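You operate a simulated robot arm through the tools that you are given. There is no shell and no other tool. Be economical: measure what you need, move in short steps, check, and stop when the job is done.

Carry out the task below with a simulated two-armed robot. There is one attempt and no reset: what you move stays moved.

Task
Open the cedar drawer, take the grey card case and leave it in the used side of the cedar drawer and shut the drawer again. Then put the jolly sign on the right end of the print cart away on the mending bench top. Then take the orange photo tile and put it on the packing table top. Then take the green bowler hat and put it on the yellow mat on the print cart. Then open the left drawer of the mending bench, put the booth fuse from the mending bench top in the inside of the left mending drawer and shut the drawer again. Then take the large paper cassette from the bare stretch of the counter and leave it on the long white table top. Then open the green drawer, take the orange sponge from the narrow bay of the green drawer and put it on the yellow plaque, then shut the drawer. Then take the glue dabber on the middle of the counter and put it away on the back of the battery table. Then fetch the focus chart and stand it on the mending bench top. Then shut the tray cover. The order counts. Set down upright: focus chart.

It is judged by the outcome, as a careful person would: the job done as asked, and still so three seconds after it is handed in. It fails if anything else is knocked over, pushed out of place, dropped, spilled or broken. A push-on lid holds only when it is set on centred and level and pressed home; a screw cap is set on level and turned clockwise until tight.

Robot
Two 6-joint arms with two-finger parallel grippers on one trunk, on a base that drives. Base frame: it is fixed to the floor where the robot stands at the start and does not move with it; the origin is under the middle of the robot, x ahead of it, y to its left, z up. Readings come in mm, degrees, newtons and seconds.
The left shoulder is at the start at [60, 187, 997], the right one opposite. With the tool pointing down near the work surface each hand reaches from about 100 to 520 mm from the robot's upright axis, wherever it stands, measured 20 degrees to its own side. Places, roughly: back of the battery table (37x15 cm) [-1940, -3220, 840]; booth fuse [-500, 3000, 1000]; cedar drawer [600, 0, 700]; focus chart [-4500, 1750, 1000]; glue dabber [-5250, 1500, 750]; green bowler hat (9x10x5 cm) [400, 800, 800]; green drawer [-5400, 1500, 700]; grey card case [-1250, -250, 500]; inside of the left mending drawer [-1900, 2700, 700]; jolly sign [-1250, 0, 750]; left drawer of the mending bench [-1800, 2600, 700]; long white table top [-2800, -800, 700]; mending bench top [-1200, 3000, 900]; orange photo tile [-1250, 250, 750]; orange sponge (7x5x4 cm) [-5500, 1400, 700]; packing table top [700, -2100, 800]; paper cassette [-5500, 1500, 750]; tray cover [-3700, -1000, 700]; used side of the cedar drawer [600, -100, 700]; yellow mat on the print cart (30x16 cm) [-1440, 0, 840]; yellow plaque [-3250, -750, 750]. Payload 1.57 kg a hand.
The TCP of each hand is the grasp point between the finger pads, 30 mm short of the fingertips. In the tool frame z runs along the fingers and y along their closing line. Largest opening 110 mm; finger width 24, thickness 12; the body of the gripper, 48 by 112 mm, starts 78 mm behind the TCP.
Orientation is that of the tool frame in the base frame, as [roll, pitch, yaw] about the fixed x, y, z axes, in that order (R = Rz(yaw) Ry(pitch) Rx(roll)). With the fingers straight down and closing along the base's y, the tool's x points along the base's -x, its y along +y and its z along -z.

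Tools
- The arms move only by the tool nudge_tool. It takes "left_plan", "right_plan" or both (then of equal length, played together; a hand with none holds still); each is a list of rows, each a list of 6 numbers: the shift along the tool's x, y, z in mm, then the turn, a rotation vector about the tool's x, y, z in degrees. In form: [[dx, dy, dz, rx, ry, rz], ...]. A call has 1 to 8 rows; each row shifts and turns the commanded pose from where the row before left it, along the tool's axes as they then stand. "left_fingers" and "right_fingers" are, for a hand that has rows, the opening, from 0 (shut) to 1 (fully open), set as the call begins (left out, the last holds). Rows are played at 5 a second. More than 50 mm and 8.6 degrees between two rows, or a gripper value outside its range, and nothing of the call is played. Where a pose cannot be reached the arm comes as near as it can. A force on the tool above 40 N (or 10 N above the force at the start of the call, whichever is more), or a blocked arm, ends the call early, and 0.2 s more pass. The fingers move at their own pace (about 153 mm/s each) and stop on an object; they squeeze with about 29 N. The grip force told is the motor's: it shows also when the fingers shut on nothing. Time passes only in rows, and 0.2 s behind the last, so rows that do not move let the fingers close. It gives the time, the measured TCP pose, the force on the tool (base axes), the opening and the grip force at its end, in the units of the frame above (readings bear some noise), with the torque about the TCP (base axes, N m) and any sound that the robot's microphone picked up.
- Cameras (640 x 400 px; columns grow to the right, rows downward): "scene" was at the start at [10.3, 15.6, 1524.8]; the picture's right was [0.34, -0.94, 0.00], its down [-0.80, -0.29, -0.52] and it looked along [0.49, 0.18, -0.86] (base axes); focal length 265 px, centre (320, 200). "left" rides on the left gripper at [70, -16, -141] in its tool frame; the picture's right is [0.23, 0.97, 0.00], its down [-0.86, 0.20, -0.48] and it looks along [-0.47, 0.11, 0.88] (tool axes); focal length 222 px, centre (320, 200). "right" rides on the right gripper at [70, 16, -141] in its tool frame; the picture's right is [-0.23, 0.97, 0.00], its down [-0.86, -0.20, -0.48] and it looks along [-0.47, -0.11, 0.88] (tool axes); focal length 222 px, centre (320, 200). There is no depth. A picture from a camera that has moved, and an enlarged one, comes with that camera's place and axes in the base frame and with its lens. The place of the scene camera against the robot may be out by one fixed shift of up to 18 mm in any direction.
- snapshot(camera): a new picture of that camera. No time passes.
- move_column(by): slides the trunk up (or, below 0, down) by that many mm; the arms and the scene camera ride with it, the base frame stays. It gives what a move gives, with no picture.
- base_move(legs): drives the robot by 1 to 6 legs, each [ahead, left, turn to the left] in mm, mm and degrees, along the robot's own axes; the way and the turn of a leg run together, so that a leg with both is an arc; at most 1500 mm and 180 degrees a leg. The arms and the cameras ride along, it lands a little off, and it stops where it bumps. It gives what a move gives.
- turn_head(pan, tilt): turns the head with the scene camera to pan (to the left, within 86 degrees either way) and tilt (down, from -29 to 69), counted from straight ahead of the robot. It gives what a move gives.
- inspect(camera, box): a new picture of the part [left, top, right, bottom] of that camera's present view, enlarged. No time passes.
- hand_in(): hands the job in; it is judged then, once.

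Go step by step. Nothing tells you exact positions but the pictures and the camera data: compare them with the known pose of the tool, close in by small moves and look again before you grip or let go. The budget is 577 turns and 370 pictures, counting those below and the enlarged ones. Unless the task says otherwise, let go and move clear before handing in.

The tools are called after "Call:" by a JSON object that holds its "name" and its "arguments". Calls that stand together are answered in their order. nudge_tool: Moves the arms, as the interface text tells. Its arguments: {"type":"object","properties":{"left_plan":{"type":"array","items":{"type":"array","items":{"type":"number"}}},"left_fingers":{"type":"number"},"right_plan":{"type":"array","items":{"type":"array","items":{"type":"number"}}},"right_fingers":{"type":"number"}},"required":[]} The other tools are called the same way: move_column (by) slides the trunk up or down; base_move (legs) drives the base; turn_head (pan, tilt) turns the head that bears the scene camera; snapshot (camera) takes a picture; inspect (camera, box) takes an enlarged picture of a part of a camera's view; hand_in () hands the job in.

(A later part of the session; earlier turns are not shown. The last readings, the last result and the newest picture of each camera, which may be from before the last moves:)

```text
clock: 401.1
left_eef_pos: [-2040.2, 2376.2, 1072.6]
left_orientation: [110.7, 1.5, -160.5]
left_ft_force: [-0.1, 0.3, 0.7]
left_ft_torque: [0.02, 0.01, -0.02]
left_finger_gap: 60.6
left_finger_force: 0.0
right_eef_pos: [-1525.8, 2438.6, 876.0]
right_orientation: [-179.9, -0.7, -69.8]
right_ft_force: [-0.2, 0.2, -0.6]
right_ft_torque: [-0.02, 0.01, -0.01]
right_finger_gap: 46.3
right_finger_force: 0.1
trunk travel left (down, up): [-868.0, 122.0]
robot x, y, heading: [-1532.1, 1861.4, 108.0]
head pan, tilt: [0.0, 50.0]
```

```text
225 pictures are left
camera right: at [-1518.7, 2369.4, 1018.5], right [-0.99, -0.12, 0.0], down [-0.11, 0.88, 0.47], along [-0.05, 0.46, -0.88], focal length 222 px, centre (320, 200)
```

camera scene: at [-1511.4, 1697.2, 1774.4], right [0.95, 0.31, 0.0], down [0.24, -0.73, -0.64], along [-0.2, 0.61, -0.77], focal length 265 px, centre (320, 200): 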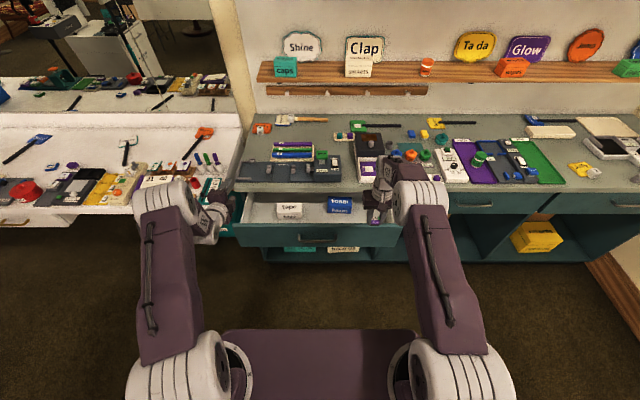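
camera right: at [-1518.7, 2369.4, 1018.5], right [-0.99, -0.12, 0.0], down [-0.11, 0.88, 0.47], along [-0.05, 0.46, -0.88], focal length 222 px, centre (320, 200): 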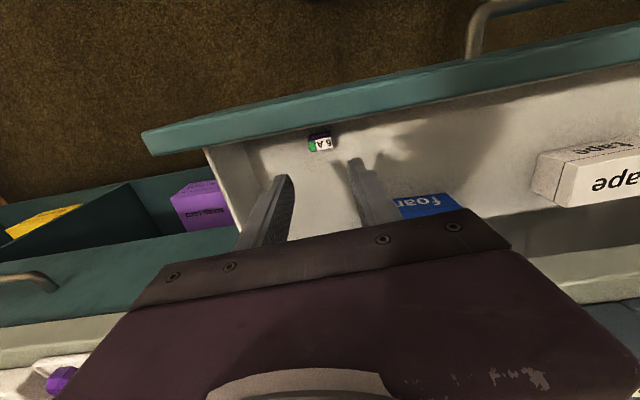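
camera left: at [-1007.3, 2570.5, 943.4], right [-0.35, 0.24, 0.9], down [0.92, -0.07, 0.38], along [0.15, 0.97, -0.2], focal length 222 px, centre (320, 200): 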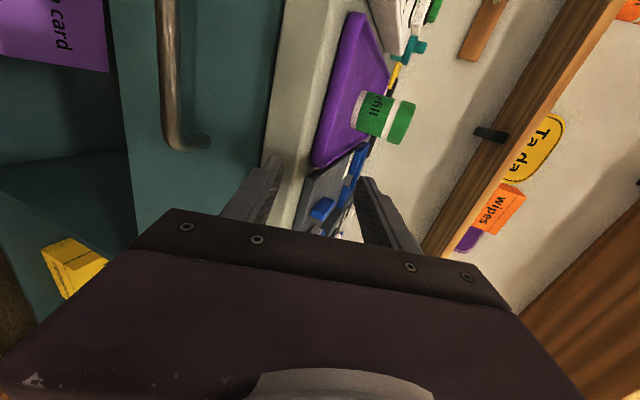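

The fuse lies in the drawer. I raise, back away, and prepare to push the drawer shut with the closed left fingers on the handle.

Call:
{"name": "move_column", "arguments": {"by": 60}}

Call:
{"name": "base_move", "arguments": {"legs": [[-280, 0, 0], [0, -270, 0]]}}

Call:
{"name": "nudge_tool", "arguments": {"left_plan": [[0, 0, 0, 0, 0, 0], [0, 0, 0, 0, 0, 0]], "left_fingers": 0}}

Call:
{"name": "move_column", "arguments": {"by": -330}}

Call:
{"name": "snapshot", "arguments": {"camera": "left"}}

Call:
{"name": "snapshot", "arguments": {"camera": "scene"}}

```text
clock: 402.1
left_eef_pos: [-2041.6, 2375.8, 1133.2]
left_orientation: [110.8, 1.4, -160.5]
left_ft_force: [0.1, -0.5, 0.1]
left_ft_torque: [0.03, 0.0, 0.0]
left_finger_gap: 60.4
left_finger_force: 0.2
right_eef_pos: [-1525.5, 2438.4, 936.0]
right_orientation: [180.0, -0.7, -69.8]
right_ft_force: [-0.3, -0.6, 0.7]
right_ft_torque: [-0.02, 0.0, -0.01]
right_finger_gap: 45.9
right_finger_force: 0.0
trunk travel left (down, up): [-928.0, 62.0]
robot x, y, heading: [-1533.5, 1861.0, 108.0]
head pan, tilt: [0.0, 50.0]
```

```text
clock: 403.9
left_eef_pos: [-2052.6, 2113.1, 1207.8]
left_orientation: [115.4, -12.7, -157.8]
left_ft_force: [0.3, 0.3, -1.0]
left_ft_torque: [0.07, 0.02, 0.03]
left_finger_gap: 60.3
left_finger_force: 0.1
right_eef_pos: [-1511.1, 2401.8, 1053.3]
right_orientation: [-179.3, 21.8, -70.2]
right_ft_force: [1.0, -0.6, -1.5]
right_ft_torque: [0.1, 0.07, 0.01]
right_finger_gap: 46.2
right_finger_force: 0.0
trunk travel left (down, up): [-928.0, 62.0]
robot x, y, heading: [-1468.9, 1649.0, 107.6]
head pan, tilt: [0.0, 50.0]
stopped in leg 1: the robot was blocked; the commanded pose is now the measured one
```

```text
clock: 404.2
left_eef_pos: [-2065.3, 2057.7, 1220.6]
left_orientation: [118.5, -15.8, -157.5]
left_ft_force: [-0.1, -0.2, -1.4]
left_ft_torque: [0.05, 0.0, -0.04]
left_finger_gap: 0.0
left_finger_force: 20.9
right_eef_pos: [-1525.9, 2433.3, 1110.6]
right_orientation: [-178.8, 30.3, -70.0]
right_ft_force: [0.2, -0.7, -1.4]
right_ft_torque: [0.1, 0.01, 0.0]
right_finger_gap: 46.4
right_finger_force: 0.1
trunk travel left (down, up): [-928.0, 62.0]
robot x, y, heading: [-1461.7, 1654.7, 107.5]
head pan, tilt: [0.0, 50.0]
stopped in row 1 (left hand): the arm was blocked; the commanded pose is now the measured one
```

```text
clock: 404.5
left_eef_pos: [-2043.8, 1994.5, 1227.5]
left_orientation: [121.8, -17.0, -159.1]
left_ft_force: [-1.3, -0.6, -0.8]
left_ft_torque: [0.01, -0.03, 0.0]
left_finger_gap: 0.0
left_finger_force: 21.2
right_eef_pos: [-1525.3, 2444.7, 1180.3]
right_orientation: [-178.6, 39.8, -69.8]
right_ft_force: [0.1, -0.2, -0.7]
right_ft_torque: [0.09, 0.05, 0.03]
right_finger_gap: 46.4
right_finger_force: 0.1
trunk travel left (down, up): [-927.0, 63.0]
robot x, y, heading: [-1467.2, 1660.0, 107.5]
head pan, tilt: [0.0, 50.0]
stopped: the arm was blocked; the commanded pose is now the measured one
```

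```text
224 pictures are left
camera left: at [-2043.6, 1857.4, 1306.8], right [-0.16, 0.49, 0.86], down [0.99, 0.05, 0.15], along [0.03, 0.87, -0.49], focal length 222 px, centre (320, 200)
```

left: 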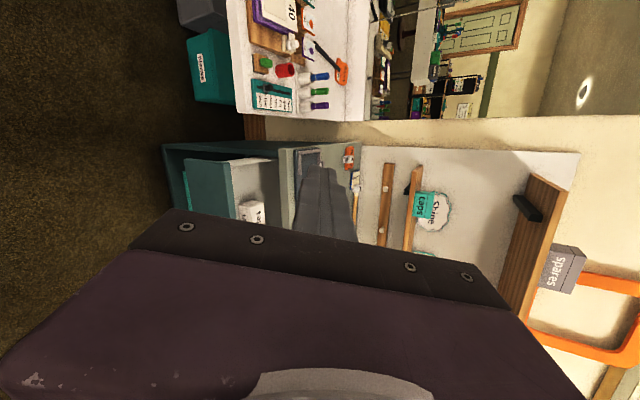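

```text
223 pictures are left
camera scene: at [-1494.6, 1759.9, 1843.0], right [0.95, 0.3, 0.0], down [0.24, -0.76, -0.6], along [-0.18, 0.57, -0.8], focal length 265 px, centre (320, 200)
```

scene: 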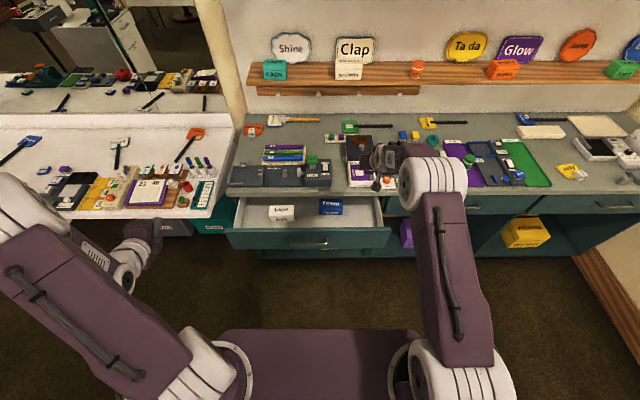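

Something unusual: the base was blocked and both arms moved. I take a still reading to see whether things are stable.

Call:
{"name": "nudge_tool", "arguments": {"right_plan": [[0, 0, 0, 0, 0, 0]]}}

Call:
{"name": "snapshot", "arguments": {"camera": "scene"}}

```text
clock: 404.9
left_eef_pos: [-2008.9, 1941.0, 1221.3]
left_orientation: [125.8, -15.3, -161.4]
left_ft_force: [0.6, 0.2, 0.0]
left_ft_torque: [0.03, 0.03, -0.02]
left_finger_gap: 0.2
left_finger_force: 21.0
right_eef_pos: [-1530.0, 2450.0, 1248.5]
right_orientation: [-178.1, 48.6, -69.5]
right_ft_force: [-0.2, -0.4, -0.6]
right_ft_torque: [0.04, 0.03, 0.03]
right_finger_gap: 46.4
right_finger_force: 0.1
trunk travel left (down, up): [-927.0, 63.0]
robot x, y, heading: [-1471.6, 1662.3, 107.5]
head pan, tilt: [0.0, 50.0]
stopped in row 1 (left hand): the arm was blocked; the commanded pose is now the measured one
```

```text
222 pictures are left
camera scene: at [-1495.7, 1754.4, 1842.6], right [0.95, 0.3, 0.0], down [0.24, -0.76, -0.61], along [-0.18, 0.58, -0.8], focal length 265 px, centre (320, 200)
```

scene: 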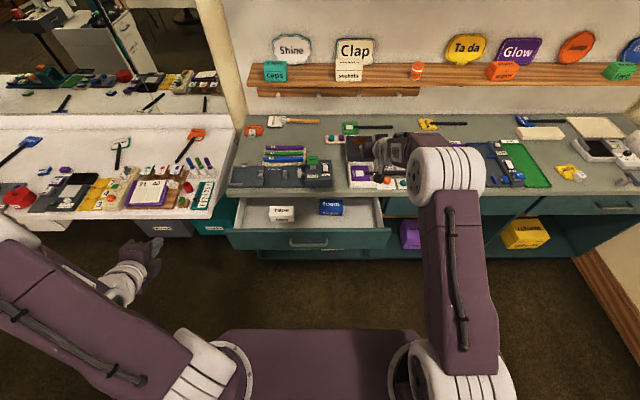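

The robot seems to lean, with its rear pressed on something behind. I drive forward a bit to free it.

Call:
{"name": "base_move", "arguments": {"legs": [[60, 0, 0]]}}

Call:
{"name": "nudge_tool", "arguments": {"right_plan": [[0, 0, 0, 0, 0, 0]]}}

Call:
{"name": "snapshot", "arguments": {"camera": "scene"}}

```text
clock: 405.6
left_eef_pos: [-1982.1, 1867.8, 1224.7]
left_orientation: [126.3, -15.5, -162.9]
left_ft_force: [-1.4, -0.2, 0.6]
left_ft_torque: [0.01, -0.02, -0.03]
left_finger_gap: 0.2
left_finger_force: 21.2
right_eef_pos: [-1512.6, 2421.9, 1374.9]
right_orientation: [-176.7, 64.2, -68.2]
right_ft_force: [1.0, 0.2, -1.1]
right_ft_torque: [0.05, 0.02, 0.0]
right_finger_gap: 46.4
right_finger_force: 0.0
trunk travel left (down, up): [-927.0, 63.0]
robot x, y, heading: [-1477.5, 1678.8, 107.1]
head pan, tilt: [0.0, 50.0]
stopped in leg 1: the robot was blocked; the commanded pose is now the measured one
```

```text
clock: 405.9
left_eef_pos: [-1979.6, 1831.0, 1229.1]
left_orientation: [125.5, -16.5, -161.7]
left_ft_force: [-0.4, 0.3, -0.1]
left_ft_torque: [-0.04, -0.07, 0.0]
left_finger_gap: 0.0
left_finger_force: 21.4
right_eef_pos: [-1499.6, 2384.4, 1383.1]
right_orientation: [-176.5, 64.7, -68.3]
right_ft_force: [0.4, -1.9, -1.4]
right_ft_torque: [0.12, 0.01, -0.01]
right_finger_gap: 46.5
right_finger_force: 0.1
trunk travel left (down, up): [-927.0, 63.0]
robot x, y, heading: [-1477.4, 1685.7, 107.0]
head pan, tilt: [0.0, 50.0]
stopped in row 1 (left hand): the arm was blocked; the commanded pose is now the measured one
```

```text
221 pictures are left
camera scene: at [-1483.6, 1720.2, 1840.2], right [0.95, 0.3, 0.0], down [0.23, -0.74, -0.63], along [-0.19, 0.6, -0.78], focal length 265 px, centre (320, 200)
```

scene: 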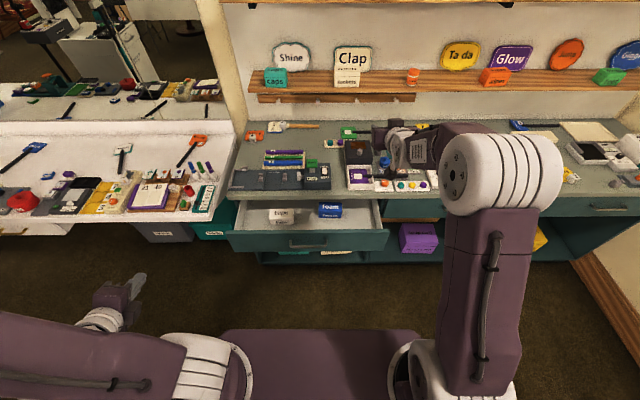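

Call:
{"name": "nudge_tool", "arguments": {"right_plan": [[0, 0, 0, 0, 0, 0], [0, 0, 0, 0, 0, 0], [0, 0, 0, 0, 0, 0]], "left_plan": [[0, 0, 0, 0, 0, 0], [0, 0, 0, 0, 0, 0], [0, 0, 0, 0, 0, 0]]}}

Call:
{"name": "nudge_tool", "arguments": {"right_plan": [[0, 0, 0, 0, 0, 0], [0, 0, 0, 0, 0, 0], [0, 0, 0, 0, 0, 0]], "left_plan": [[0, 0, 0, 0, 0, 0], [0, 0, 0, 0, 0, 0], [0, 0, 0, 0, 0, 0]]}}

Call:
{"name": "snapshot", "arguments": {"camera": "scene"}}

```text
clock: 406.3
left_eef_pos: [-1977.5, 1818.8, 1229.5]
left_orientation: [125.3, -16.7, -161.8]
left_ft_force: [-1.0, -0.1, -1.3]
left_ft_torque: [-0.01, -0.08, -0.01]
left_finger_gap: 0.0
left_finger_force: 21.5
right_eef_pos: [-1494.4, 2370.1, 1392.1]
right_orientation: [-176.4, 65.3, -68.2]
right_ft_force: [-0.5, 1.6, -0.9]
right_ft_torque: [-0.05, -0.02, -0.02]
right_finger_gap: 46.0
right_finger_force: 0.1
trunk travel left (down, up): [-927.0, 63.0]
robot x, y, heading: [-1480.1, 1689.9, 107.1]
head pan, tilt: [0.0, 50.0]
stopped in row 1 (right hand): the arm was blocked; the commanded pose is now the measured one
```

```text
clock: 407.1
left_eef_pos: [-1978.1, 1821.7, 1230.1]
left_orientation: [125.2, -16.6, -161.8]
left_ft_force: [0.5, 0.2, 0.3]
left_ft_torque: [0.01, 0.04, -0.01]
left_finger_gap: 0.0
left_finger_force: 21.8
right_eef_pos: [-1495.6, 2373.0, 1389.0]
right_orientation: [-176.4, 65.2, -68.2]
right_ft_force: [0.2, -0.2, 0.9]
right_ft_torque: [0.0, 0.02, 0.01]
right_finger_gap: 46.2
right_finger_force: 0.0
trunk travel left (down, up): [-927.0, 63.0]
robot x, y, heading: [-1480.9, 1693.5, 107.4]
head pan, tilt: [0.0, 50.0]
```

```text
220 pictures are left
camera scene: at [-1481.7, 1712.3, 1839.3], right [0.96, 0.3, 0.0], down [0.23, -0.74, -0.64], along [-0.19, 0.61, -0.77], focal length 265 px, centre (320, 200)
```

scene: 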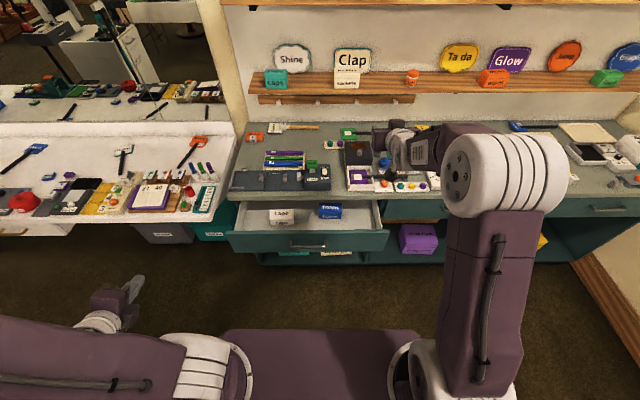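

Stable and level again. I check behind me for what I bumped.

Call:
{"name": "turn_head", "arguments": {"pan": 86, "tilt": 55}}

Call:
{"name": "snapshot", "arguments": {"camera": "scene"}}

Call:
{"name": "turn_head", "arguments": {"pan": -86, "tilt": 55}}

Call:
{"name": "snapshot", "arguments": {"camera": "scene"}}

```text
clock: 408.7
left_eef_pos: [-1977.8, 1823.4, 1230.8]
left_orientation: [125.5, -16.5, -161.9]
left_ft_force: [-0.1, -0.2, -0.8]
left_ft_torque: [-0.01, 0.03, -0.04]
left_finger_gap: 0.1
left_finger_force: 21.2
right_eef_pos: [-1497.1, 2376.3, 1388.5]
right_orientation: [-176.5, 65.0, -68.2]
right_ft_force: [-0.6, 0.5, -0.3]
right_ft_torque: [0.0, 0.01, -0.01]
right_finger_gap: 46.5
right_finger_force: 0.0
trunk travel left (down, up): [-927.0, 63.0]
robot x, y, heading: [-1476.6, 1693.1, 107.2]
head pan, tilt: [85.9, 55.0]
```

```text
219 pictures are left
camera scene: at [-1530.3, 1626.5, 1833.4], right [-0.23, 0.97, -0.01], down [0.8, 0.18, -0.57], along [-0.56, -0.14, -0.82], focal length 265 px, centre (320, 200)
```

scene: 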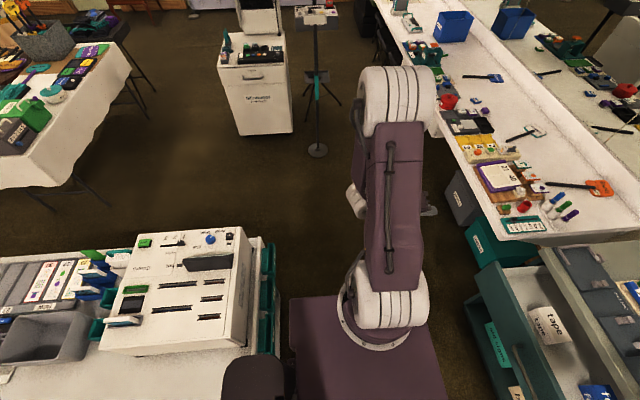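

```text
clock: 411.3
left_eef_pos: [-1977.0, 1822.8, 1229.6]
left_orientation: [125.4, -16.5, -161.7]
left_ft_force: [0.9, -1.0, -0.2]
left_ft_torque: [-0.02, 0.0, -0.01]
left_finger_gap: 0.0
left_finger_force: 21.7
right_eef_pos: [-1498.2, 2376.5, 1388.3]
right_orientation: [-176.5, 65.0, -68.2]
right_ft_force: [0.3, 0.5, 0.4]
right_ft_torque: [0.01, -0.03, 0.0]
right_finger_gap: 46.5
right_finger_force: 0.0
trunk travel left (down, up): [-927.0, 63.0]
robot x, y, heading: [-1477.9, 1690.0, 107.1]
head pan, tilt: [-85.9, 55.0]
```

```text
218 pictures are left
camera scene: at [-1392.9, 1668.9, 1833.4], right [0.36, -0.93, 0.01], down [-0.76, -0.3, -0.57], along [0.54, 0.2, -0.82], focal length 265 px, centre (320, 200)
```

scene: 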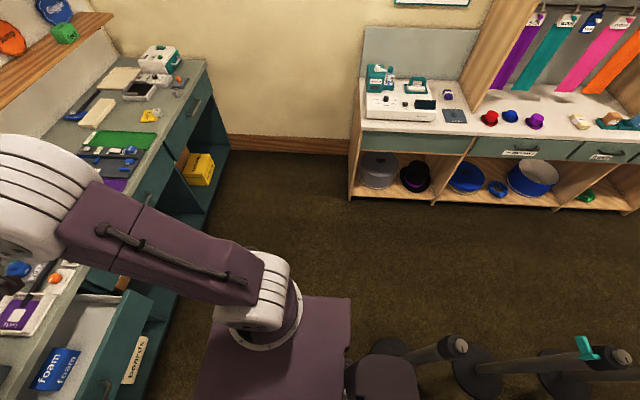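

The posts and cart look upright; I won't back that far here again. I move forward a little and restore both arms.

Call:
{"name": "base_move", "arguments": {"legs": [[50, 0, 0.8]]}}

Call:
{"name": "nudge_tool", "arguments": {"left_plan": [[0, 20, 30, -5, 0, -5.3], [0, 20, 30, -5, 0, -5.3], [0, 20, 30, -5, 0, -5.3], [0, 20, 30, -5, 0, -5.3], [0, -20, 15, 0, 0, 0], [0, -30, 15, 0, 0, 0], [0, -30, 15, 0, 0, 0], [0, -30, 15, 0, 0, 0]], "right_plan": [[0, 0, 0, 0, 8, 0], [0, 0, 0, 0, 8, 0], [0, 0, 0, 0, 8, 0], [0, 0, 0, 0, 8, 0], [0, 0, 0, 0, 8, 0], [0, 0, 0, 0, 8, 0], [0, 0, 0, 0, 8, 0], [0, 0, 0, 0, 8, 0]]}}

```text
clock: 412.2
left_eef_pos: [-1988.8, 1849.1, 1231.9]
left_orientation: [124.6, -16.3, -160.8]
left_ft_force: [-0.2, -0.5, 0.6]
left_ft_torque: [0.04, -0.01, -0.03]
left_finger_gap: 0.1
left_finger_force: 21.1
right_eef_pos: [-1517.2, 2405.6, 1391.8]
right_orientation: [-176.3, 65.6, -67.2]
right_ft_force: [0.1, -0.8, 0.3]
right_ft_torque: [-0.02, 0.04, 0.0]
right_finger_gap: 46.1
right_finger_force: 0.1
trunk travel left (down, up): [-927.0, 63.0]
robot x, y, heading: [-1490.3, 1732.0, 108.3]
head pan, tilt: [-85.9, 55.0]
```

```text
clock: 414.0
left_eef_pos: [-2130.6, 2099.2, 1262.2]
left_orientation: [107.7, 2.7, -151.6]
left_ft_force: [-1.3, 0.7, 0.4]
left_ft_torque: [-0.05, 0.02, 0.01]
left_finger_gap: 0.0
left_finger_force: 22.0
left hand out of reach, approached as far as the arm can: row 1, 2, 3, 4, 5, 6, 7, 8
right_eef_pos: [-1498.3, 2346.2, 1360.7]
right_orientation: [-178.5, 4.9, -70.2]
right_ft_force: [-0.1, 1.1, 0.1]
right_ft_torque: [0.0, 0.02, -0.03]
right_finger_gap: 46.4
right_finger_force: 0.0
right hand out of reach, approached as far as the arm can: row 6, 7, 8
trunk travel left (down, up): [-927.0, 63.0]
robot x, y, heading: [-1492.3, 1731.4, 108.2]
head pan, tilt: [-85.9, 55.0]
```

Call:
{"name": "move_column", "arguments": {"by": -330}}

Call:
{"name": "nudge_tool", "arguments": {"left_plan": [[0, -36, 2, 0, -5, 2], [0, -36, 2, 0, -5, 2], [0, -36, 2, 0, 0, 0], [0, -30, 2, 0, 0, 0]]}}

Call:
{"name": "turn_head", "arguments": {"pan": 10, "tilt": 50}}

Call:
{"name": "snapshot", "arguments": {"camera": "left"}}

Call:
{"name": "snapshot", "arguments": {"camera": "scene"}}

```text
clock: 417.2
left_eef_pos: [-2129.1, 2096.2, 932.2]
left_orientation: [107.6, 2.8, -151.6]
left_ft_force: [-0.1, -0.6, -0.5]
left_ft_torque: [-0.03, 0.02, 0.02]
left_finger_gap: 0.1
left_finger_force: 21.6
right_eef_pos: [-1496.7, 2343.8, 1032.1]
right_orientation: [-178.6, 5.2, -70.3]
right_ft_force: [-0.3, 0.2, -0.6]
right_ft_torque: [-0.01, -0.01, 0.0]
right_finger_gap: 46.2
right_finger_force: 0.0
trunk travel left (down, up): [-597.0, 393.0]
robot x, y, heading: [-1494.9, 1733.4, 107.8]
head pan, tilt: [-85.9, 55.0]
```

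```text
clock: 418.2
left_eef_pos: [-2166.1, 2127.8, 822.4]
left_orientation: [107.4, 1.9, -162.3]
left_ft_force: [0.2, 0.0, 0.2]
left_ft_torque: [0.03, 0.01, 0.05]
left_finger_gap: 0.0
left_finger_force: 21.8
left hand out of reach, approached as far as the arm can: row 1, 2, 3, 4
right_eef_pos: [-1497.2, 2344.3, 1031.3]
right_orientation: [-178.5, 5.2, -70.3]
right_ft_force: [-0.1, 0.5, -0.3]
right_ft_torque: [0.04, -0.01, -0.01]
right_finger_gap: 46.2
right_finger_force: 0.1
trunk travel left (down, up): [-597.0, 393.0]
robot x, y, heading: [-1495.2, 1730.5, 108.3]
head pan, tilt: [-85.9, 55.0]
```

```text
clock: 419.9
left_eef_pos: [-2164.8, 2128.5, 820.5]
left_orientation: [107.5, 1.9, -162.3]
left_ft_force: [-0.7, 0.1, -0.1]
left_ft_torque: [-0.04, 0.01, 0.0]
left_finger_gap: 0.0
left_finger_force: 21.3
right_eef_pos: [-1497.7, 2343.8, 1032.4]
right_orientation: [-178.6, 5.2, -70.3]
right_ft_force: [0.3, -0.9, 0.1]
right_ft_torque: [-0.02, 0.01, 0.05]
right_finger_gap: 46.4
right_finger_force: 0.1
trunk travel left (down, up): [-597.0, 393.0]
robot x, y, heading: [-1492.8, 1732.6, 108.3]
head pan, tilt: [10.0, 50.0]
```

```text
217 pictures are left
camera left: at [-2190.2, 1974.0, 846.8], right [-0.33, 0.2, 0.92], down [0.92, -0.12, 0.36], along [0.18, 0.97, -0.14], focal length 222 px, centre (320, 200)
```

left: 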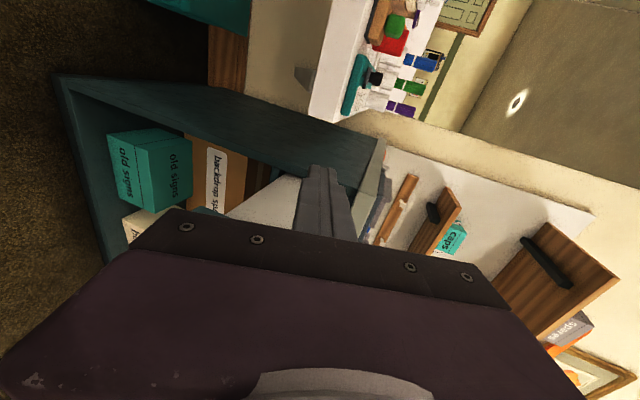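

```text
216 pictures are left
camera scene: at [-1503.3, 1735.7, 1508.2], right [0.88, 0.47, 0.0], down [0.36, -0.68, -0.64], along [-0.3, 0.57, -0.77], focal length 265 px, centre (320, 200)
```

scene: 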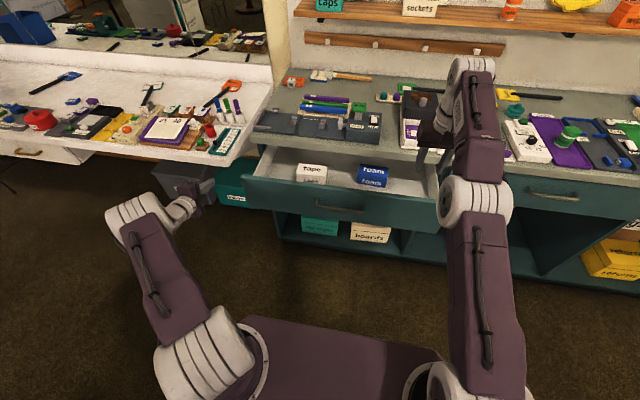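

The left hand is too far forward to use here. I'll push with the right hand instead: raise the left out of the way, close the right fingers, and lower the right in front of the panel, right of the handle.

Call:
{"name": "nudge_tool", "arguments": {"left_plan": [[0, 40, -10, 0, 0, 0], [0, 40, -10, 0, 0, 0], [0, 40, -10, 0, 0, 0], [0, 40, -10, 0, 0, 0], [0, 40, -10, 0, 0, 0]], "right_plan": [[20, 15, 0, 0, 0, 0], [20, 15, 0, 0, 0, 0], [20, 15, 0, 0, 0, 0], [10, 15, 0, 0, 0, 0], [0, 15, 0, 0, 0, 0]], "right_fingers": 0}}

Call:
{"name": "snapshot", "arguments": {"camera": "right"}}

```text
clock: 421.1
left_eef_pos: [-2172.1, 2134.5, 1027.4]
left_orientation: [107.0, 2.0, -162.3]
left_ft_force: [0.0, 0.2, -0.3]
left_ft_torque: [0.0, 0.01, 0.03]
left_finger_gap: 0.1
left_finger_force: 20.9
right_eef_pos: [-1525.5, 2327.2, 1036.5]
right_orientation: [-178.5, 5.2, -70.4]
right_ft_force: [0.8, -0.4, -0.3]
right_ft_torque: [0.01, 0.0, -0.02]
right_finger_gap: 0.2
right_finger_force: 21.7
right hand out of reach, approached as far as the arm can: row 1, 2, 3, 4
trunk travel left (down, up): [-597.0, 393.0]
robot x, y, heading: [-1492.3, 1732.7, 108.2]
head pan, tilt: [10.0, 50.0]
```

```text
215 pictures are left
camera right: at [-1518.0, 2243.3, 1169.5], right [-0.99, -0.11, 0.0], down [-0.1, 0.82, 0.56], along [-0.06, 0.56, -0.83], focal length 222 px, centre (320, 200)
```

right: 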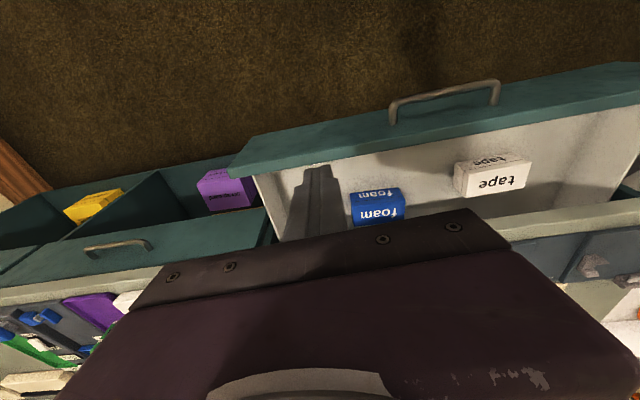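

I back 25 mm and lower with the column.

Call:
{"name": "base_move", "arguments": {"legs": [[-22, 0, 0]]}}

Call:
{"name": "move_column", "arguments": {"by": -180}}

Call:
{"name": "snapshot", "arguments": {"camera": "right"}}

```text
clock: 421.9
left_eef_pos: [-2166.7, 2118.7, 1026.0]
left_orientation: [107.2, 1.8, -162.5]
left_ft_force: [1.1, -0.3, -0.1]
left_ft_torque: [0.0, -0.01, 0.03]
left_finger_gap: 0.0
left_finger_force: 21.2
right_eef_pos: [-1521.0, 2309.3, 1033.6]
right_orientation: [-178.6, 5.0, -70.4]
right_ft_force: [0.4, 0.2, -0.5]
right_ft_torque: [0.0, 0.0, -0.03]
right_finger_gap: 0.0
right_finger_force: 21.5
trunk travel left (down, up): [-597.0, 393.0]
robot x, y, heading: [-1487.4, 1709.9, 108.0]
head pan, tilt: [10.0, 50.0]
```

```text
clock: 423.9
left_eef_pos: [-2166.6, 2115.9, 847.7]
left_orientation: [107.2, 2.0, -162.4]
left_ft_force: [-0.3, 0.1, -0.4]
left_ft_torque: [-0.01, 0.0, 0.02]
left_finger_gap: 0.1
left_finger_force: 21.0
right_eef_pos: [-1519.9, 2306.6, 855.3]
right_orientation: [-178.5, 5.2, -70.4]
right_ft_force: [0.2, -0.7, 0.1]
right_ft_torque: [0.01, -0.03, 0.0]
right_finger_gap: 0.1
right_finger_force: 21.7
trunk travel left (down, up): [-417.0, 573.0]
robot x, y, heading: [-1485.8, 1712.3, 108.1]
head pan, tilt: [10.0, 50.0]
```

```text
214 pictures are left
camera right: at [-1511.2, 2223.1, 989.3], right [-0.99, -0.11, 0.0], down [-0.1, 0.82, 0.56], along [-0.06, 0.56, -0.83], focal length 222 px, centre (320, 200)
```

right: 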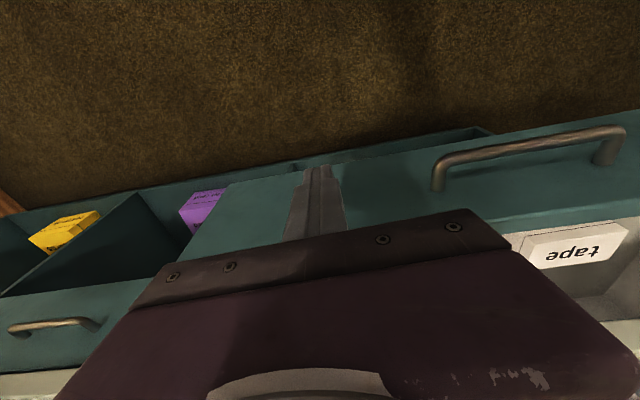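

Call:
{"name": "nudge_tool", "arguments": {"left_plan": [[0, 42, -10, 0, 0, 0], [0, 42, -10, 0, 0, 0], [0, 42, -10, 0, 0, 0], [0, 42, -10, 0, 0, 0], [0, 42, -10, 0, 0, 0], [0, 42, -10, 0, 0, 0]]}}

Call:
{"name": "move_column", "arguments": {"by": -55}}

Call:
{"name": "snapshot", "arguments": {"camera": "right"}}

```text
clock: 425.4
left_eef_pos: [-2161.4, 2127.8, 1093.1]
left_orientation: [106.9, 1.7, -162.2]
left_ft_force: [0.4, 0.2, 0.6]
left_ft_torque: [-0.01, -0.03, 0.04]
left_finger_gap: 0.1
left_finger_force: 21.1
left hand out of reach, approached as far as the arm can: row 6
right_eef_pos: [-1517.1, 2307.7, 856.1]
right_orientation: [-178.6, 5.2, -70.4]
right_ft_force: [-0.3, 0.2, 0.5]
right_ft_torque: [0.0, 0.02, -0.01]
right_finger_gap: 0.0
right_finger_force: 21.6
trunk travel left (down, up): [-417.0, 573.0]
robot x, y, heading: [-1488.3, 1711.3, 108.4]
head pan, tilt: [10.0, 50.0]
```

```text
clock: 426.3
left_eef_pos: [-2162.0, 2127.5, 1037.3]
left_orientation: [106.9, 1.8, -162.1]
left_ft_force: [0.3, -0.5, -1.0]
left_ft_torque: [-0.05, 0.01, 0.0]
left_finger_gap: 0.3
left_finger_force: 21.1
right_eef_pos: [-1518.5, 2307.0, 799.2]
right_orientation: [-178.5, 5.0, -70.4]
right_ft_force: [-0.3, 0.3, 0.2]
right_ft_torque: [0.0, 0.01, 0.0]
right_finger_gap: 0.0
right_finger_force: 21.0
trunk travel left (down, up): [-362.0, 628.0]
robot x, y, heading: [-1481.9, 1710.0, 108.1]
head pan, tilt: [10.0, 50.0]
```

```text
213 pictures are left
camera right: at [-1511.2, 2223.0, 934.3], right [-0.99, -0.11, 0.0], down [-0.1, 0.82, 0.56], along [-0.06, 0.56, -0.83], focal length 222 px, centre (320, 200)
```

right: 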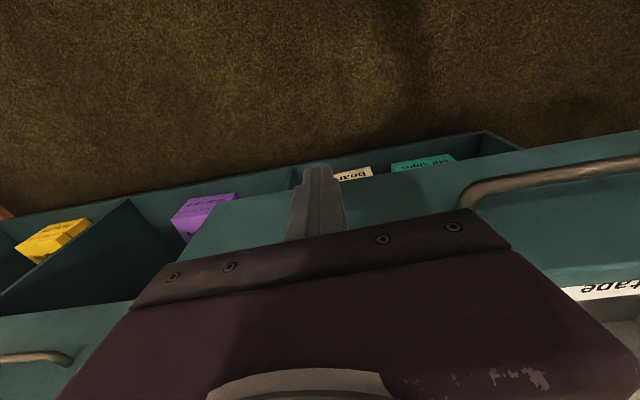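

The fingertips are in front of the panel. I push forward.

Call:
{"name": "base_move", "arguments": {"legs": [[110, 0, 0]]}}

Call:
{"name": "snapshot", "arguments": {"camera": "right"}}

```text
clock: 427.5
left_eef_pos: [-2196.8, 2232.2, 1036.6]
left_orientation: [107.0, 1.8, -162.2]
left_ft_force: [-0.3, 0.8, -0.5]
left_ft_torque: [0.02, 0.02, 0.01]
left_finger_gap: 0.0
left_finger_force: 20.8
right_eef_pos: [-1554.1, 2411.9, 799.1]
right_orientation: [-178.6, 5.0, -70.4]
right_ft_force: [0.2, 0.1, -1.0]
right_ft_torque: [-0.04, -0.01, 0.0]
right_finger_gap: 0.0
right_finger_force: 21.7
trunk travel left (down, up): [-362.0, 628.0]
robot x, y, heading: [-1517.9, 1815.8, 108.1]
head pan, tilt: [10.0, 50.0]
```

```text
212 pictures are left
camera right: at [-1545.7, 2328.2, 933.4], right [-0.99, -0.11, -0.01], down [-0.1, 0.82, 0.56], along [-0.06, 0.55, -0.83], focal length 222 px, centre (320, 200)
```

right: 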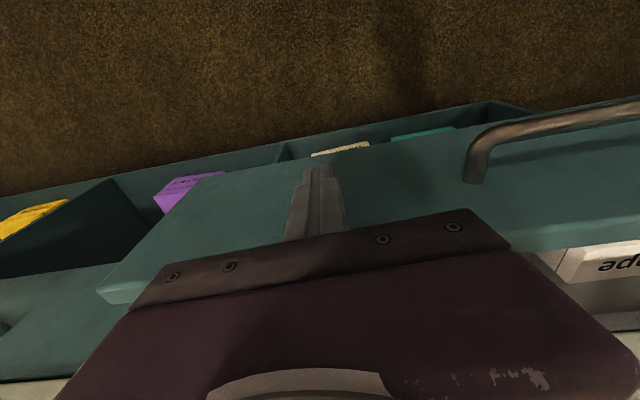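

It is sliding. I continue until it stops.

Call:
{"name": "base_move", "arguments": {"legs": [[100, 0, 0]]}}

Call:
{"name": "base_move", "arguments": {"legs": [[40, 0, 0]]}}

Call:
{"name": "snapshot", "arguments": {"camera": "right"}}

Call:
{"name": "snapshot", "arguments": {"camera": "scene"}}

```text
clock: 428.6
left_eef_pos: [-2229.2, 2328.6, 1037.4]
left_orientation: [107.0, 1.9, -162.1]
left_ft_force: [-0.4, 0.1, -0.2]
left_ft_torque: [0.02, 0.02, 0.01]
left_finger_gap: 0.1
left_finger_force: 21.6
right_eef_pos: [-1585.8, 2507.3, 799.4]
right_orientation: [-178.5, 5.1, -70.3]
right_ft_force: [-0.7, 1.2, -0.6]
right_ft_torque: [0.0, -0.01, -0.02]
right_finger_gap: 0.0
right_finger_force: 21.3
trunk travel left (down, up): [-362.0, 628.0]
robot x, y, heading: [-1548.2, 1909.5, 108.1]
head pan, tilt: [10.0, 50.0]
```

```text
clock: 429.6
left_eef_pos: [-2238.4, 2360.5, 1037.6]
left_orientation: [107.0, 1.8, -162.2]
left_ft_force: [0.0, 1.0, 0.2]
left_ft_torque: [-0.01, -0.01, 0.0]
left_finger_gap: 0.0
left_finger_force: 21.1
right_eef_pos: [-1593.3, 2533.9, 803.1]
right_orientation: [-178.5, 4.3, -70.6]
right_ft_force: [-0.4, -3.7, 0.1]
right_ft_torque: [0.29, 0.1, -0.03]
right_finger_gap: 0.0
right_finger_force: 21.0
trunk travel left (down, up): [-362.0, 628.0]
robot x, y, heading: [-1563.5, 1945.8, 108.1]
head pan, tilt: [10.0, 50.0]
stopped in leg 1: the force on the tool passed its limit at 105 N (the readings are from after the stop); the commanded pose is now the measured one
```

```text
211 pictures are left
camera right: at [-1586.8, 2452.8, 938.0], right [-0.99, -0.11, -0.01], down [-0.1, 0.83, 0.55], along [-0.05, 0.54, -0.84], focal length 222 px, centre (320, 200)
```

right: 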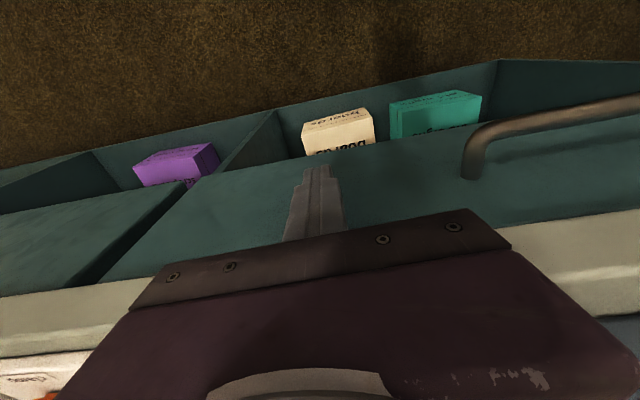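

```text
210 pictures are left
camera scene: at [-1572.5, 1947.2, 1273.2], right [0.88, 0.47, 0.0], down [0.36, -0.68, -0.64], along [-0.3, 0.57, -0.77], focal length 265 px, centre (320, 200)
```

scene: 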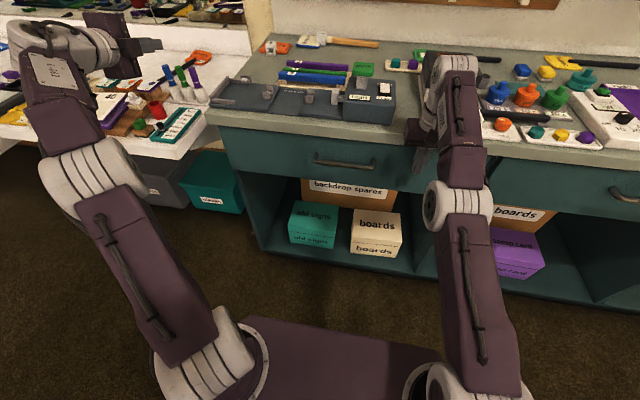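

The left drawer is shut flush. Next is the paper cassette at the far counter. I back off, raise the trunk and bring the left arm back to a compact pose.

Call:
{"name": "base_move", "arguments": {"legs": [[-150, 0, 0]]}}

Call:
{"name": "move_column", "arguments": {"by": 200}}

Call:
{"name": "nudge_tool", "arguments": {"left_plan": [[0, 0, 0, 8.4, 0, 0], [0, 0, 0, 8.4, 0, 0], [0, 0, 0, 8.4, 0, 0], [0, 0, 0, 8.4, 0, 0], [0, 0, 0, 8.4, 0, 0], [0, 0, 0, 8.4, 0, 0], [0, 0, 0, 8.4, 0, 0], [0, 0, 0, 8.4, 0, 0]]}}

Call:
{"name": "nudge_tool", "arguments": {"left_plan": [[0, 0, 0, 0, 0, -8.4], [0, 0, 0, 0, 0, -8.4], [0, 0, 0, 0, 0, -8.4], [0, 0, 0, 0, 0, -8.4], [0, 0, 0, 0, 0, -8.4], [0, 0, 0, 0, 0, -8.4], [0, 0, 0, 0, 0, -8.4], [0, 0, 0, 0, 0, -8.4]]}}

Call:
{"name": "turn_head", "arguments": {"pan": 70, "tilt": 30}}

Call:
{"name": "snapshot", "arguments": {"camera": "scene"}}

```text
clock: 431.0
left_eef_pos: [-2192.0, 2216.5, 1037.6]
left_orientation: [106.9, 1.8, -162.3]
left_ft_force: [-0.5, -0.7, 0.2]
left_ft_torque: [0.0, 0.02, -0.02]
left_finger_gap: 0.0
left_finger_force: 21.2
right_eef_pos: [-1547.1, 2391.3, 803.4]
right_orientation: [-178.5, 4.4, -70.5]
right_ft_force: [0.1, -0.9, -0.1]
right_ft_torque: [0.03, 0.03, 0.04]
right_finger_gap: 0.0
right_finger_force: 21.0
trunk travel left (down, up): [-362.0, 628.0]
robot x, y, heading: [-1515.6, 1802.0, 108.2]
head pan, tilt: [10.0, 50.0]
```

```text
clock: 433.1
left_eef_pos: [-2192.4, 2218.4, 1236.3]
left_orientation: [107.0, 1.9, -162.2]
left_ft_force: [0.5, -0.3, 0.8]
left_ft_torque: [-0.03, -0.01, 0.0]
left_finger_gap: 0.0
left_finger_force: 21.1
right_eef_pos: [-1548.1, 2392.3, 1002.6]
right_orientation: [-178.6, 4.2, -70.5]
right_ft_force: [0.8, -0.5, 0.2]
right_ft_torque: [-0.02, -0.02, 0.01]
right_finger_gap: 0.0
right_finger_force: 21.4
trunk travel left (down, up): [-562.0, 428.0]
robot x, y, heading: [-1512.7, 1797.8, 108.2]
head pan, tilt: [10.0, 50.0]
```

```text
clock: 434.9
left_eef_pos: [-2030.7, 2173.3, 1018.1]
left_orientation: [156.0, 2.0, -162.2]
left_ft_force: [0.0, -0.2, 0.0]
left_ft_torque: [0.01, 0.03, 0.0]
left_finger_gap: 0.1
left_finger_force: 20.9
left hand out of reach, approached as far as the arm can: row 1, 2, 3, 4, 5, 6, 7, 8
right_eef_pos: [-1548.4, 2393.7, 1002.4]
right_orientation: [-178.5, 4.3, -70.4]
right_ft_force: [-0.3, 0.0, 0.6]
right_ft_torque: [0.01, 0.01, 0.01]
right_finger_gap: 0.2
right_finger_force: 21.2
trunk travel left (down, up): [-562.0, 428.0]
robot x, y, heading: [-1515.5, 1801.9, 108.4]
head pan, tilt: [10.0, 50.0]
```

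```text
clock: 436.8
left_eef_pos: [-2031.9, 2174.4, 1018.7]
left_orientation: [172.2, 23.0, -96.0]
left_ft_force: [0.0, 1.2, 0.3]
left_ft_torque: [-0.01, 0.01, 0.01]
left_finger_gap: 0.0
left_finger_force: 20.9
right_eef_pos: [-1548.5, 2393.3, 1002.9]
right_orientation: [-178.5, 4.3, -70.5]
right_ft_force: [0.1, -0.4, 0.3]
right_ft_torque: [0.02, -0.01, -0.02]
right_finger_gap: 0.0
right_finger_force: 21.5
trunk travel left (down, up): [-562.0, 428.0]
robot x, y, heading: [-1515.6, 1799.2, 108.1]
head pan, tilt: [10.0, 50.0]
```

```text
clock: 438.1
left_eef_pos: [-2031.8, 2173.6, 1018.3]
left_orientation: [172.2, 23.0, -96.1]
left_ft_force: [1.1, -0.4, 0.4]
left_ft_torque: [0.03, -0.01, 0.03]
left_finger_gap: 0.3
left_finger_force: 21.6
right_eef_pos: [-1547.4, 2394.1, 1002.6]
right_orientation: [-178.5, 4.3, -70.4]
right_ft_force: [0.4, 1.3, 0.0]
right_ft_torque: [0.01, 0.0, 0.01]
right_finger_gap: 0.1
right_finger_force: 21.2
trunk travel left (down, up): [-562.0, 428.0]
robot x, y, heading: [-1517.4, 1803.9, 107.9]
head pan, tilt: [70.0, 30.0]
```

```text
209 pictures are left
camera scene: at [-1580.1, 1740.3, 1502.7], right [0.03, 1.0, 0.0], down [0.5, -0.02, -0.87], along [-0.87, 0.03, -0.5], focal length 265 px, centre (320, 200)
```

scene: 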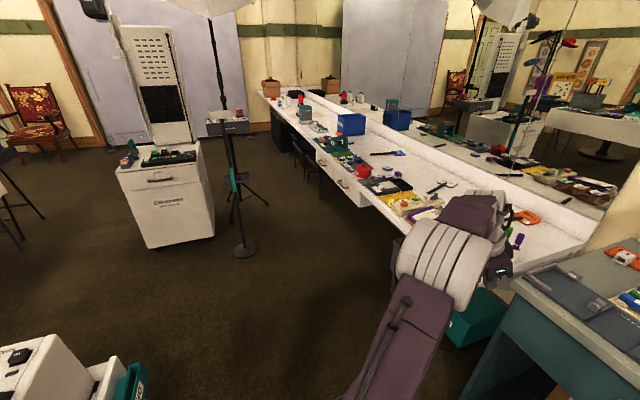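

I see the long counter continuing to the far left, with a light stand, tripod and kiosk in the way. I inspect that area more closely.

Call:
{"name": "inspect", "arguments": {"camera": "scene", "box": [100, 60, 400, 260]}}

```text
2.00 times, centred on (250, 160) of scene
camera zoom: at [-1580.1, 1740.3, 1502.7], right [0.03, 1.0, 0.0], down [0.5, -0.02, -0.87], along [-0.87, 0.03, -0.5], focal length 529 px, centre (460, 280)
```

zoom: 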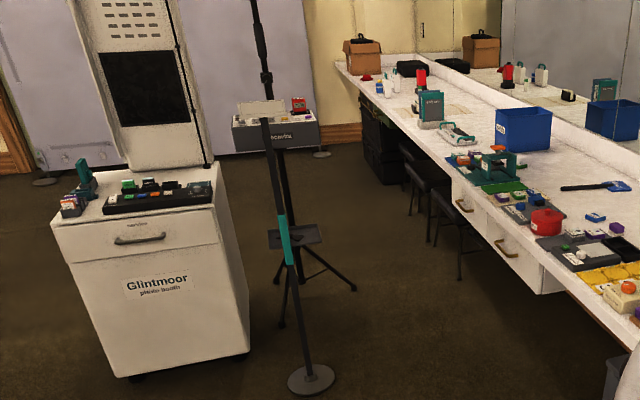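

The lane by the light stand and tripod is too narrow, so I'll go around the kiosk's other side. First I strafe left and turn to face that way.

Call:
{"name": "base_move", "arguments": {"legs": [[0, 1000, 0], [-350, 150, 0], [0, 0, 70]]}}

Call:
{"name": "turn_head", "arguments": {"pan": 20, "tilt": 25}}

Call:
{"name": "snapshot", "arguments": {"camera": "scene"}}

```text
clock: 448.3
left_eef_pos: [-3034.4, 761.6, 1018.7]
left_orientation: [172.1, 22.8, -26.5]
left_ft_force: [0.0, -0.6, -0.1]
left_ft_torque: [-0.02, -0.02, -0.01]
left_finger_gap: 0.0
left_finger_force: 21.0
right_eef_pos: [-3072.6, 1291.2, 1002.7]
right_orientation: [-178.5, 4.3, -0.9]
right_ft_force: [1.1, -0.5, 0.5]
right_ft_torque: [-0.02, -0.03, 0.02]
right_finger_gap: 0.2
right_finger_force: 21.2
trunk travel left (down, up): [-562.0, 428.0]
robot x, y, heading: [-2506.8, 1120.1, 177.6]
head pan, tilt: [70.0, 30.0]
```

```text
clock: 449.5
left_eef_pos: [-3035.4, 760.7, 1018.6]
left_orientation: [172.2, 22.9, -26.5]
left_ft_force: [0.3, -0.1, -0.4]
left_ft_torque: [0.0, -0.03, -0.03]
left_finger_gap: 0.1
left_finger_force: 21.2
right_eef_pos: [-3071.3, 1289.8, 1003.1]
right_orientation: [-178.5, 4.3, -0.9]
right_ft_force: [-0.8, -0.6, -0.4]
right_ft_torque: [-0.01, -0.05, 0.0]
right_finger_gap: 0.0
right_finger_force: 21.3
trunk travel left (down, up): [-562.0, 428.0]
robot x, y, heading: [-2506.2, 1114.5, 177.6]
head pan, tilt: [20.0, 25.0]
```

```text
207 pictures are left
camera scene: at [-2527.9, 1078.1, 1510.7], right [-0.31, 0.95, 0.0], down [0.4, 0.13, -0.91], along [-0.86, -0.28, -0.42], focal length 265 px, centre (320, 200)
```

scene: 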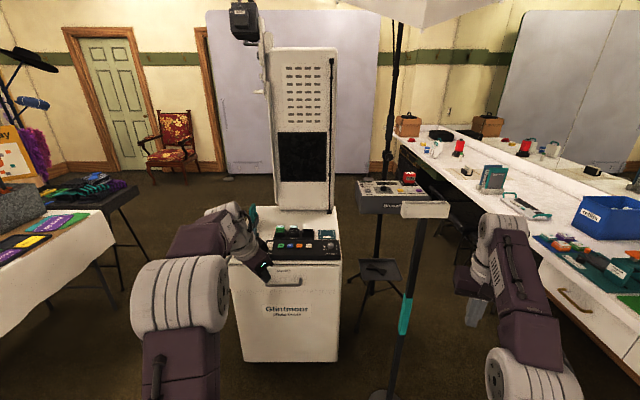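

Open floor lies left of the kiosk. I straighten, strafe left and drive past it.

Call:
{"name": "base_move", "arguments": {"legs": [[0, 0, 20.4], [0, 930, 0], [1000, 0, 0]]}}

Call:
{"name": "turn_head", "arguments": {"pan": -20, "tilt": 25}}

Call:
{"name": "snapshot", "arguments": {"camera": "scene"}}

```text
clock: 460.2
left_eef_pos: [-3529.5, -590.8, 1019.2]
left_orientation: [172.2, 22.8, -6.4]
left_ft_force: [-0.6, 0.5, -0.7]
left_ft_torque: [-0.01, 0.01, 0.02]
left_finger_gap: 0.0
left_finger_force: 21.1
right_eef_pos: [-3747.3, -107.5, 1003.0]
right_orientation: [-178.5, 4.2, 19.3]
right_ft_force: [0.2, -0.2, 0.9]
right_ft_torque: [0.03, -0.02, 0.0]
right_finger_gap: 0.0
right_finger_force: 21.5
trunk travel left (down, up): [-562.0, 428.0]
robot x, y, heading: [-3155.6, -71.7, -162.3]
head pan, tilt: [20.0, 25.0]
```

```text
clock: 461.2
left_eef_pos: [-3529.4, -591.0, 1018.6]
left_orientation: [172.2, 22.9, -6.4]
left_ft_force: [1.3, 0.3, -0.6]
left_ft_torque: [-0.01, 0.02, 0.01]
left_finger_gap: 0.2
left_finger_force: 21.2
right_eef_pos: [-3746.3, -106.4, 1002.8]
right_orientation: [-178.5, 4.4, 19.5]
right_ft_force: [0.4, 1.0, -0.1]
right_ft_torque: [-0.03, 0.0, 0.0]
right_finger_gap: 0.0
right_finger_force: 21.5
trunk travel left (down, up): [-562.0, 428.0]
robot x, y, heading: [-3154.8, -74.0, -161.9]
head pan, tilt: [-20.0, 25.0]
```

```text
206 pictures are left
camera scene: at [-3185.2, -60.6, 1510.7], right [0.03, 1.0, 0.0], down [0.42, -0.01, -0.91], along [-0.91, 0.03, -0.42], focal length 265 px, centre (320, 200)
```

scene: 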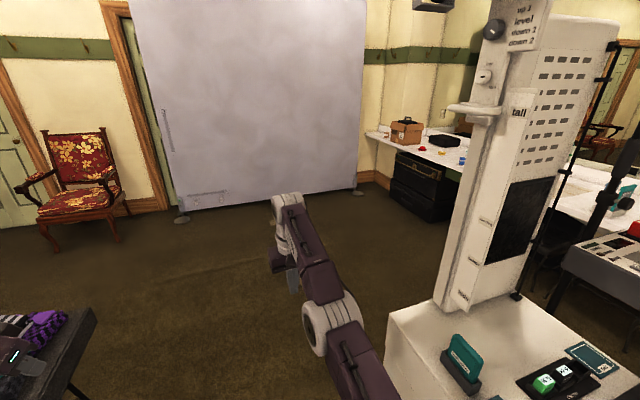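

Call:
{"name": "base_move", "arguments": {"legs": [[1250, 0, 0], [0, 0, -90]]}}

Call:
{"name": "turn_head", "arguments": {"pan": 0, "tilt": 25}}

Call:
{"name": "snapshot", "arguments": {"camera": "scene"}}

```text
clock: 471.4
left_eef_pos: [-4869.4, -81.8, 1018.1]
left_orientation: [172.3, 22.9, -96.6]
left_ft_force: [-0.3, -0.1, 0.5]
left_ft_torque: [-0.01, 0.01, -0.01]
left_finger_gap: 0.0
left_finger_force: 21.1
right_eef_pos: [-4383.1, 133.9, 1002.8]
right_orientation: [-178.4, 4.4, -70.9]
right_ft_force: [-0.6, 0.2, 0.4]
right_ft_torque: [0.01, 0.03, 0.02]
right_finger_gap: 0.2
right_finger_force: 21.2
trunk travel left (down, up): [-562.0, 428.0]
robot x, y, heading: [-4353.0, -456.9, 107.8]
head pan, tilt: [-20.0, 25.0]
```

```text
clock: 472.2
left_eef_pos: [-4868.7, -81.7, 1017.7]
left_orientation: [172.2, 23.0, -96.7]
left_ft_force: [0.2, 0.7, 0.2]
left_ft_torque: [0.0, -0.01, 0.01]
left_finger_gap: 0.0
left_finger_force: 21.5
right_eef_pos: [-4382.8, 134.8, 1002.6]
right_orientation: [-178.5, 4.3, -71.0]
right_ft_force: [0.6, 0.6, -0.2]
right_ft_torque: [0.01, 0.0, -0.01]
right_finger_gap: 0.1
right_finger_force: 21.3
trunk travel left (down, up): [-562.0, 428.0]
robot x, y, heading: [-4352.8, -458.5, 107.5]
head pan, tilt: [0.0, 25.0]
```

```text
205 pictures are left
camera scene: at [-4357.8, -434.0, 1510.7], right [0.95, 0.3, 0.0], down [0.13, -0.4, -0.91], along [-0.27, 0.86, -0.42], focal length 265 px, centre (320, 200)
```

scene: 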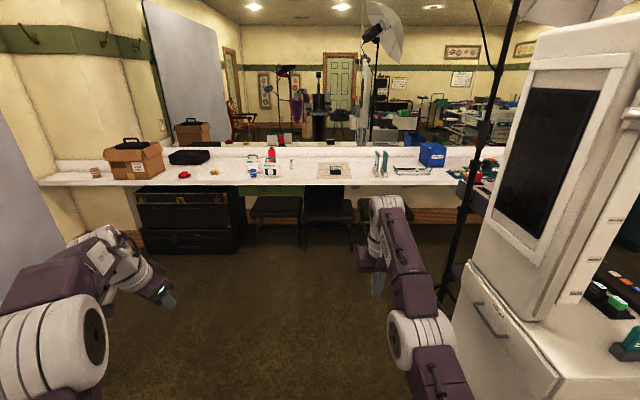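

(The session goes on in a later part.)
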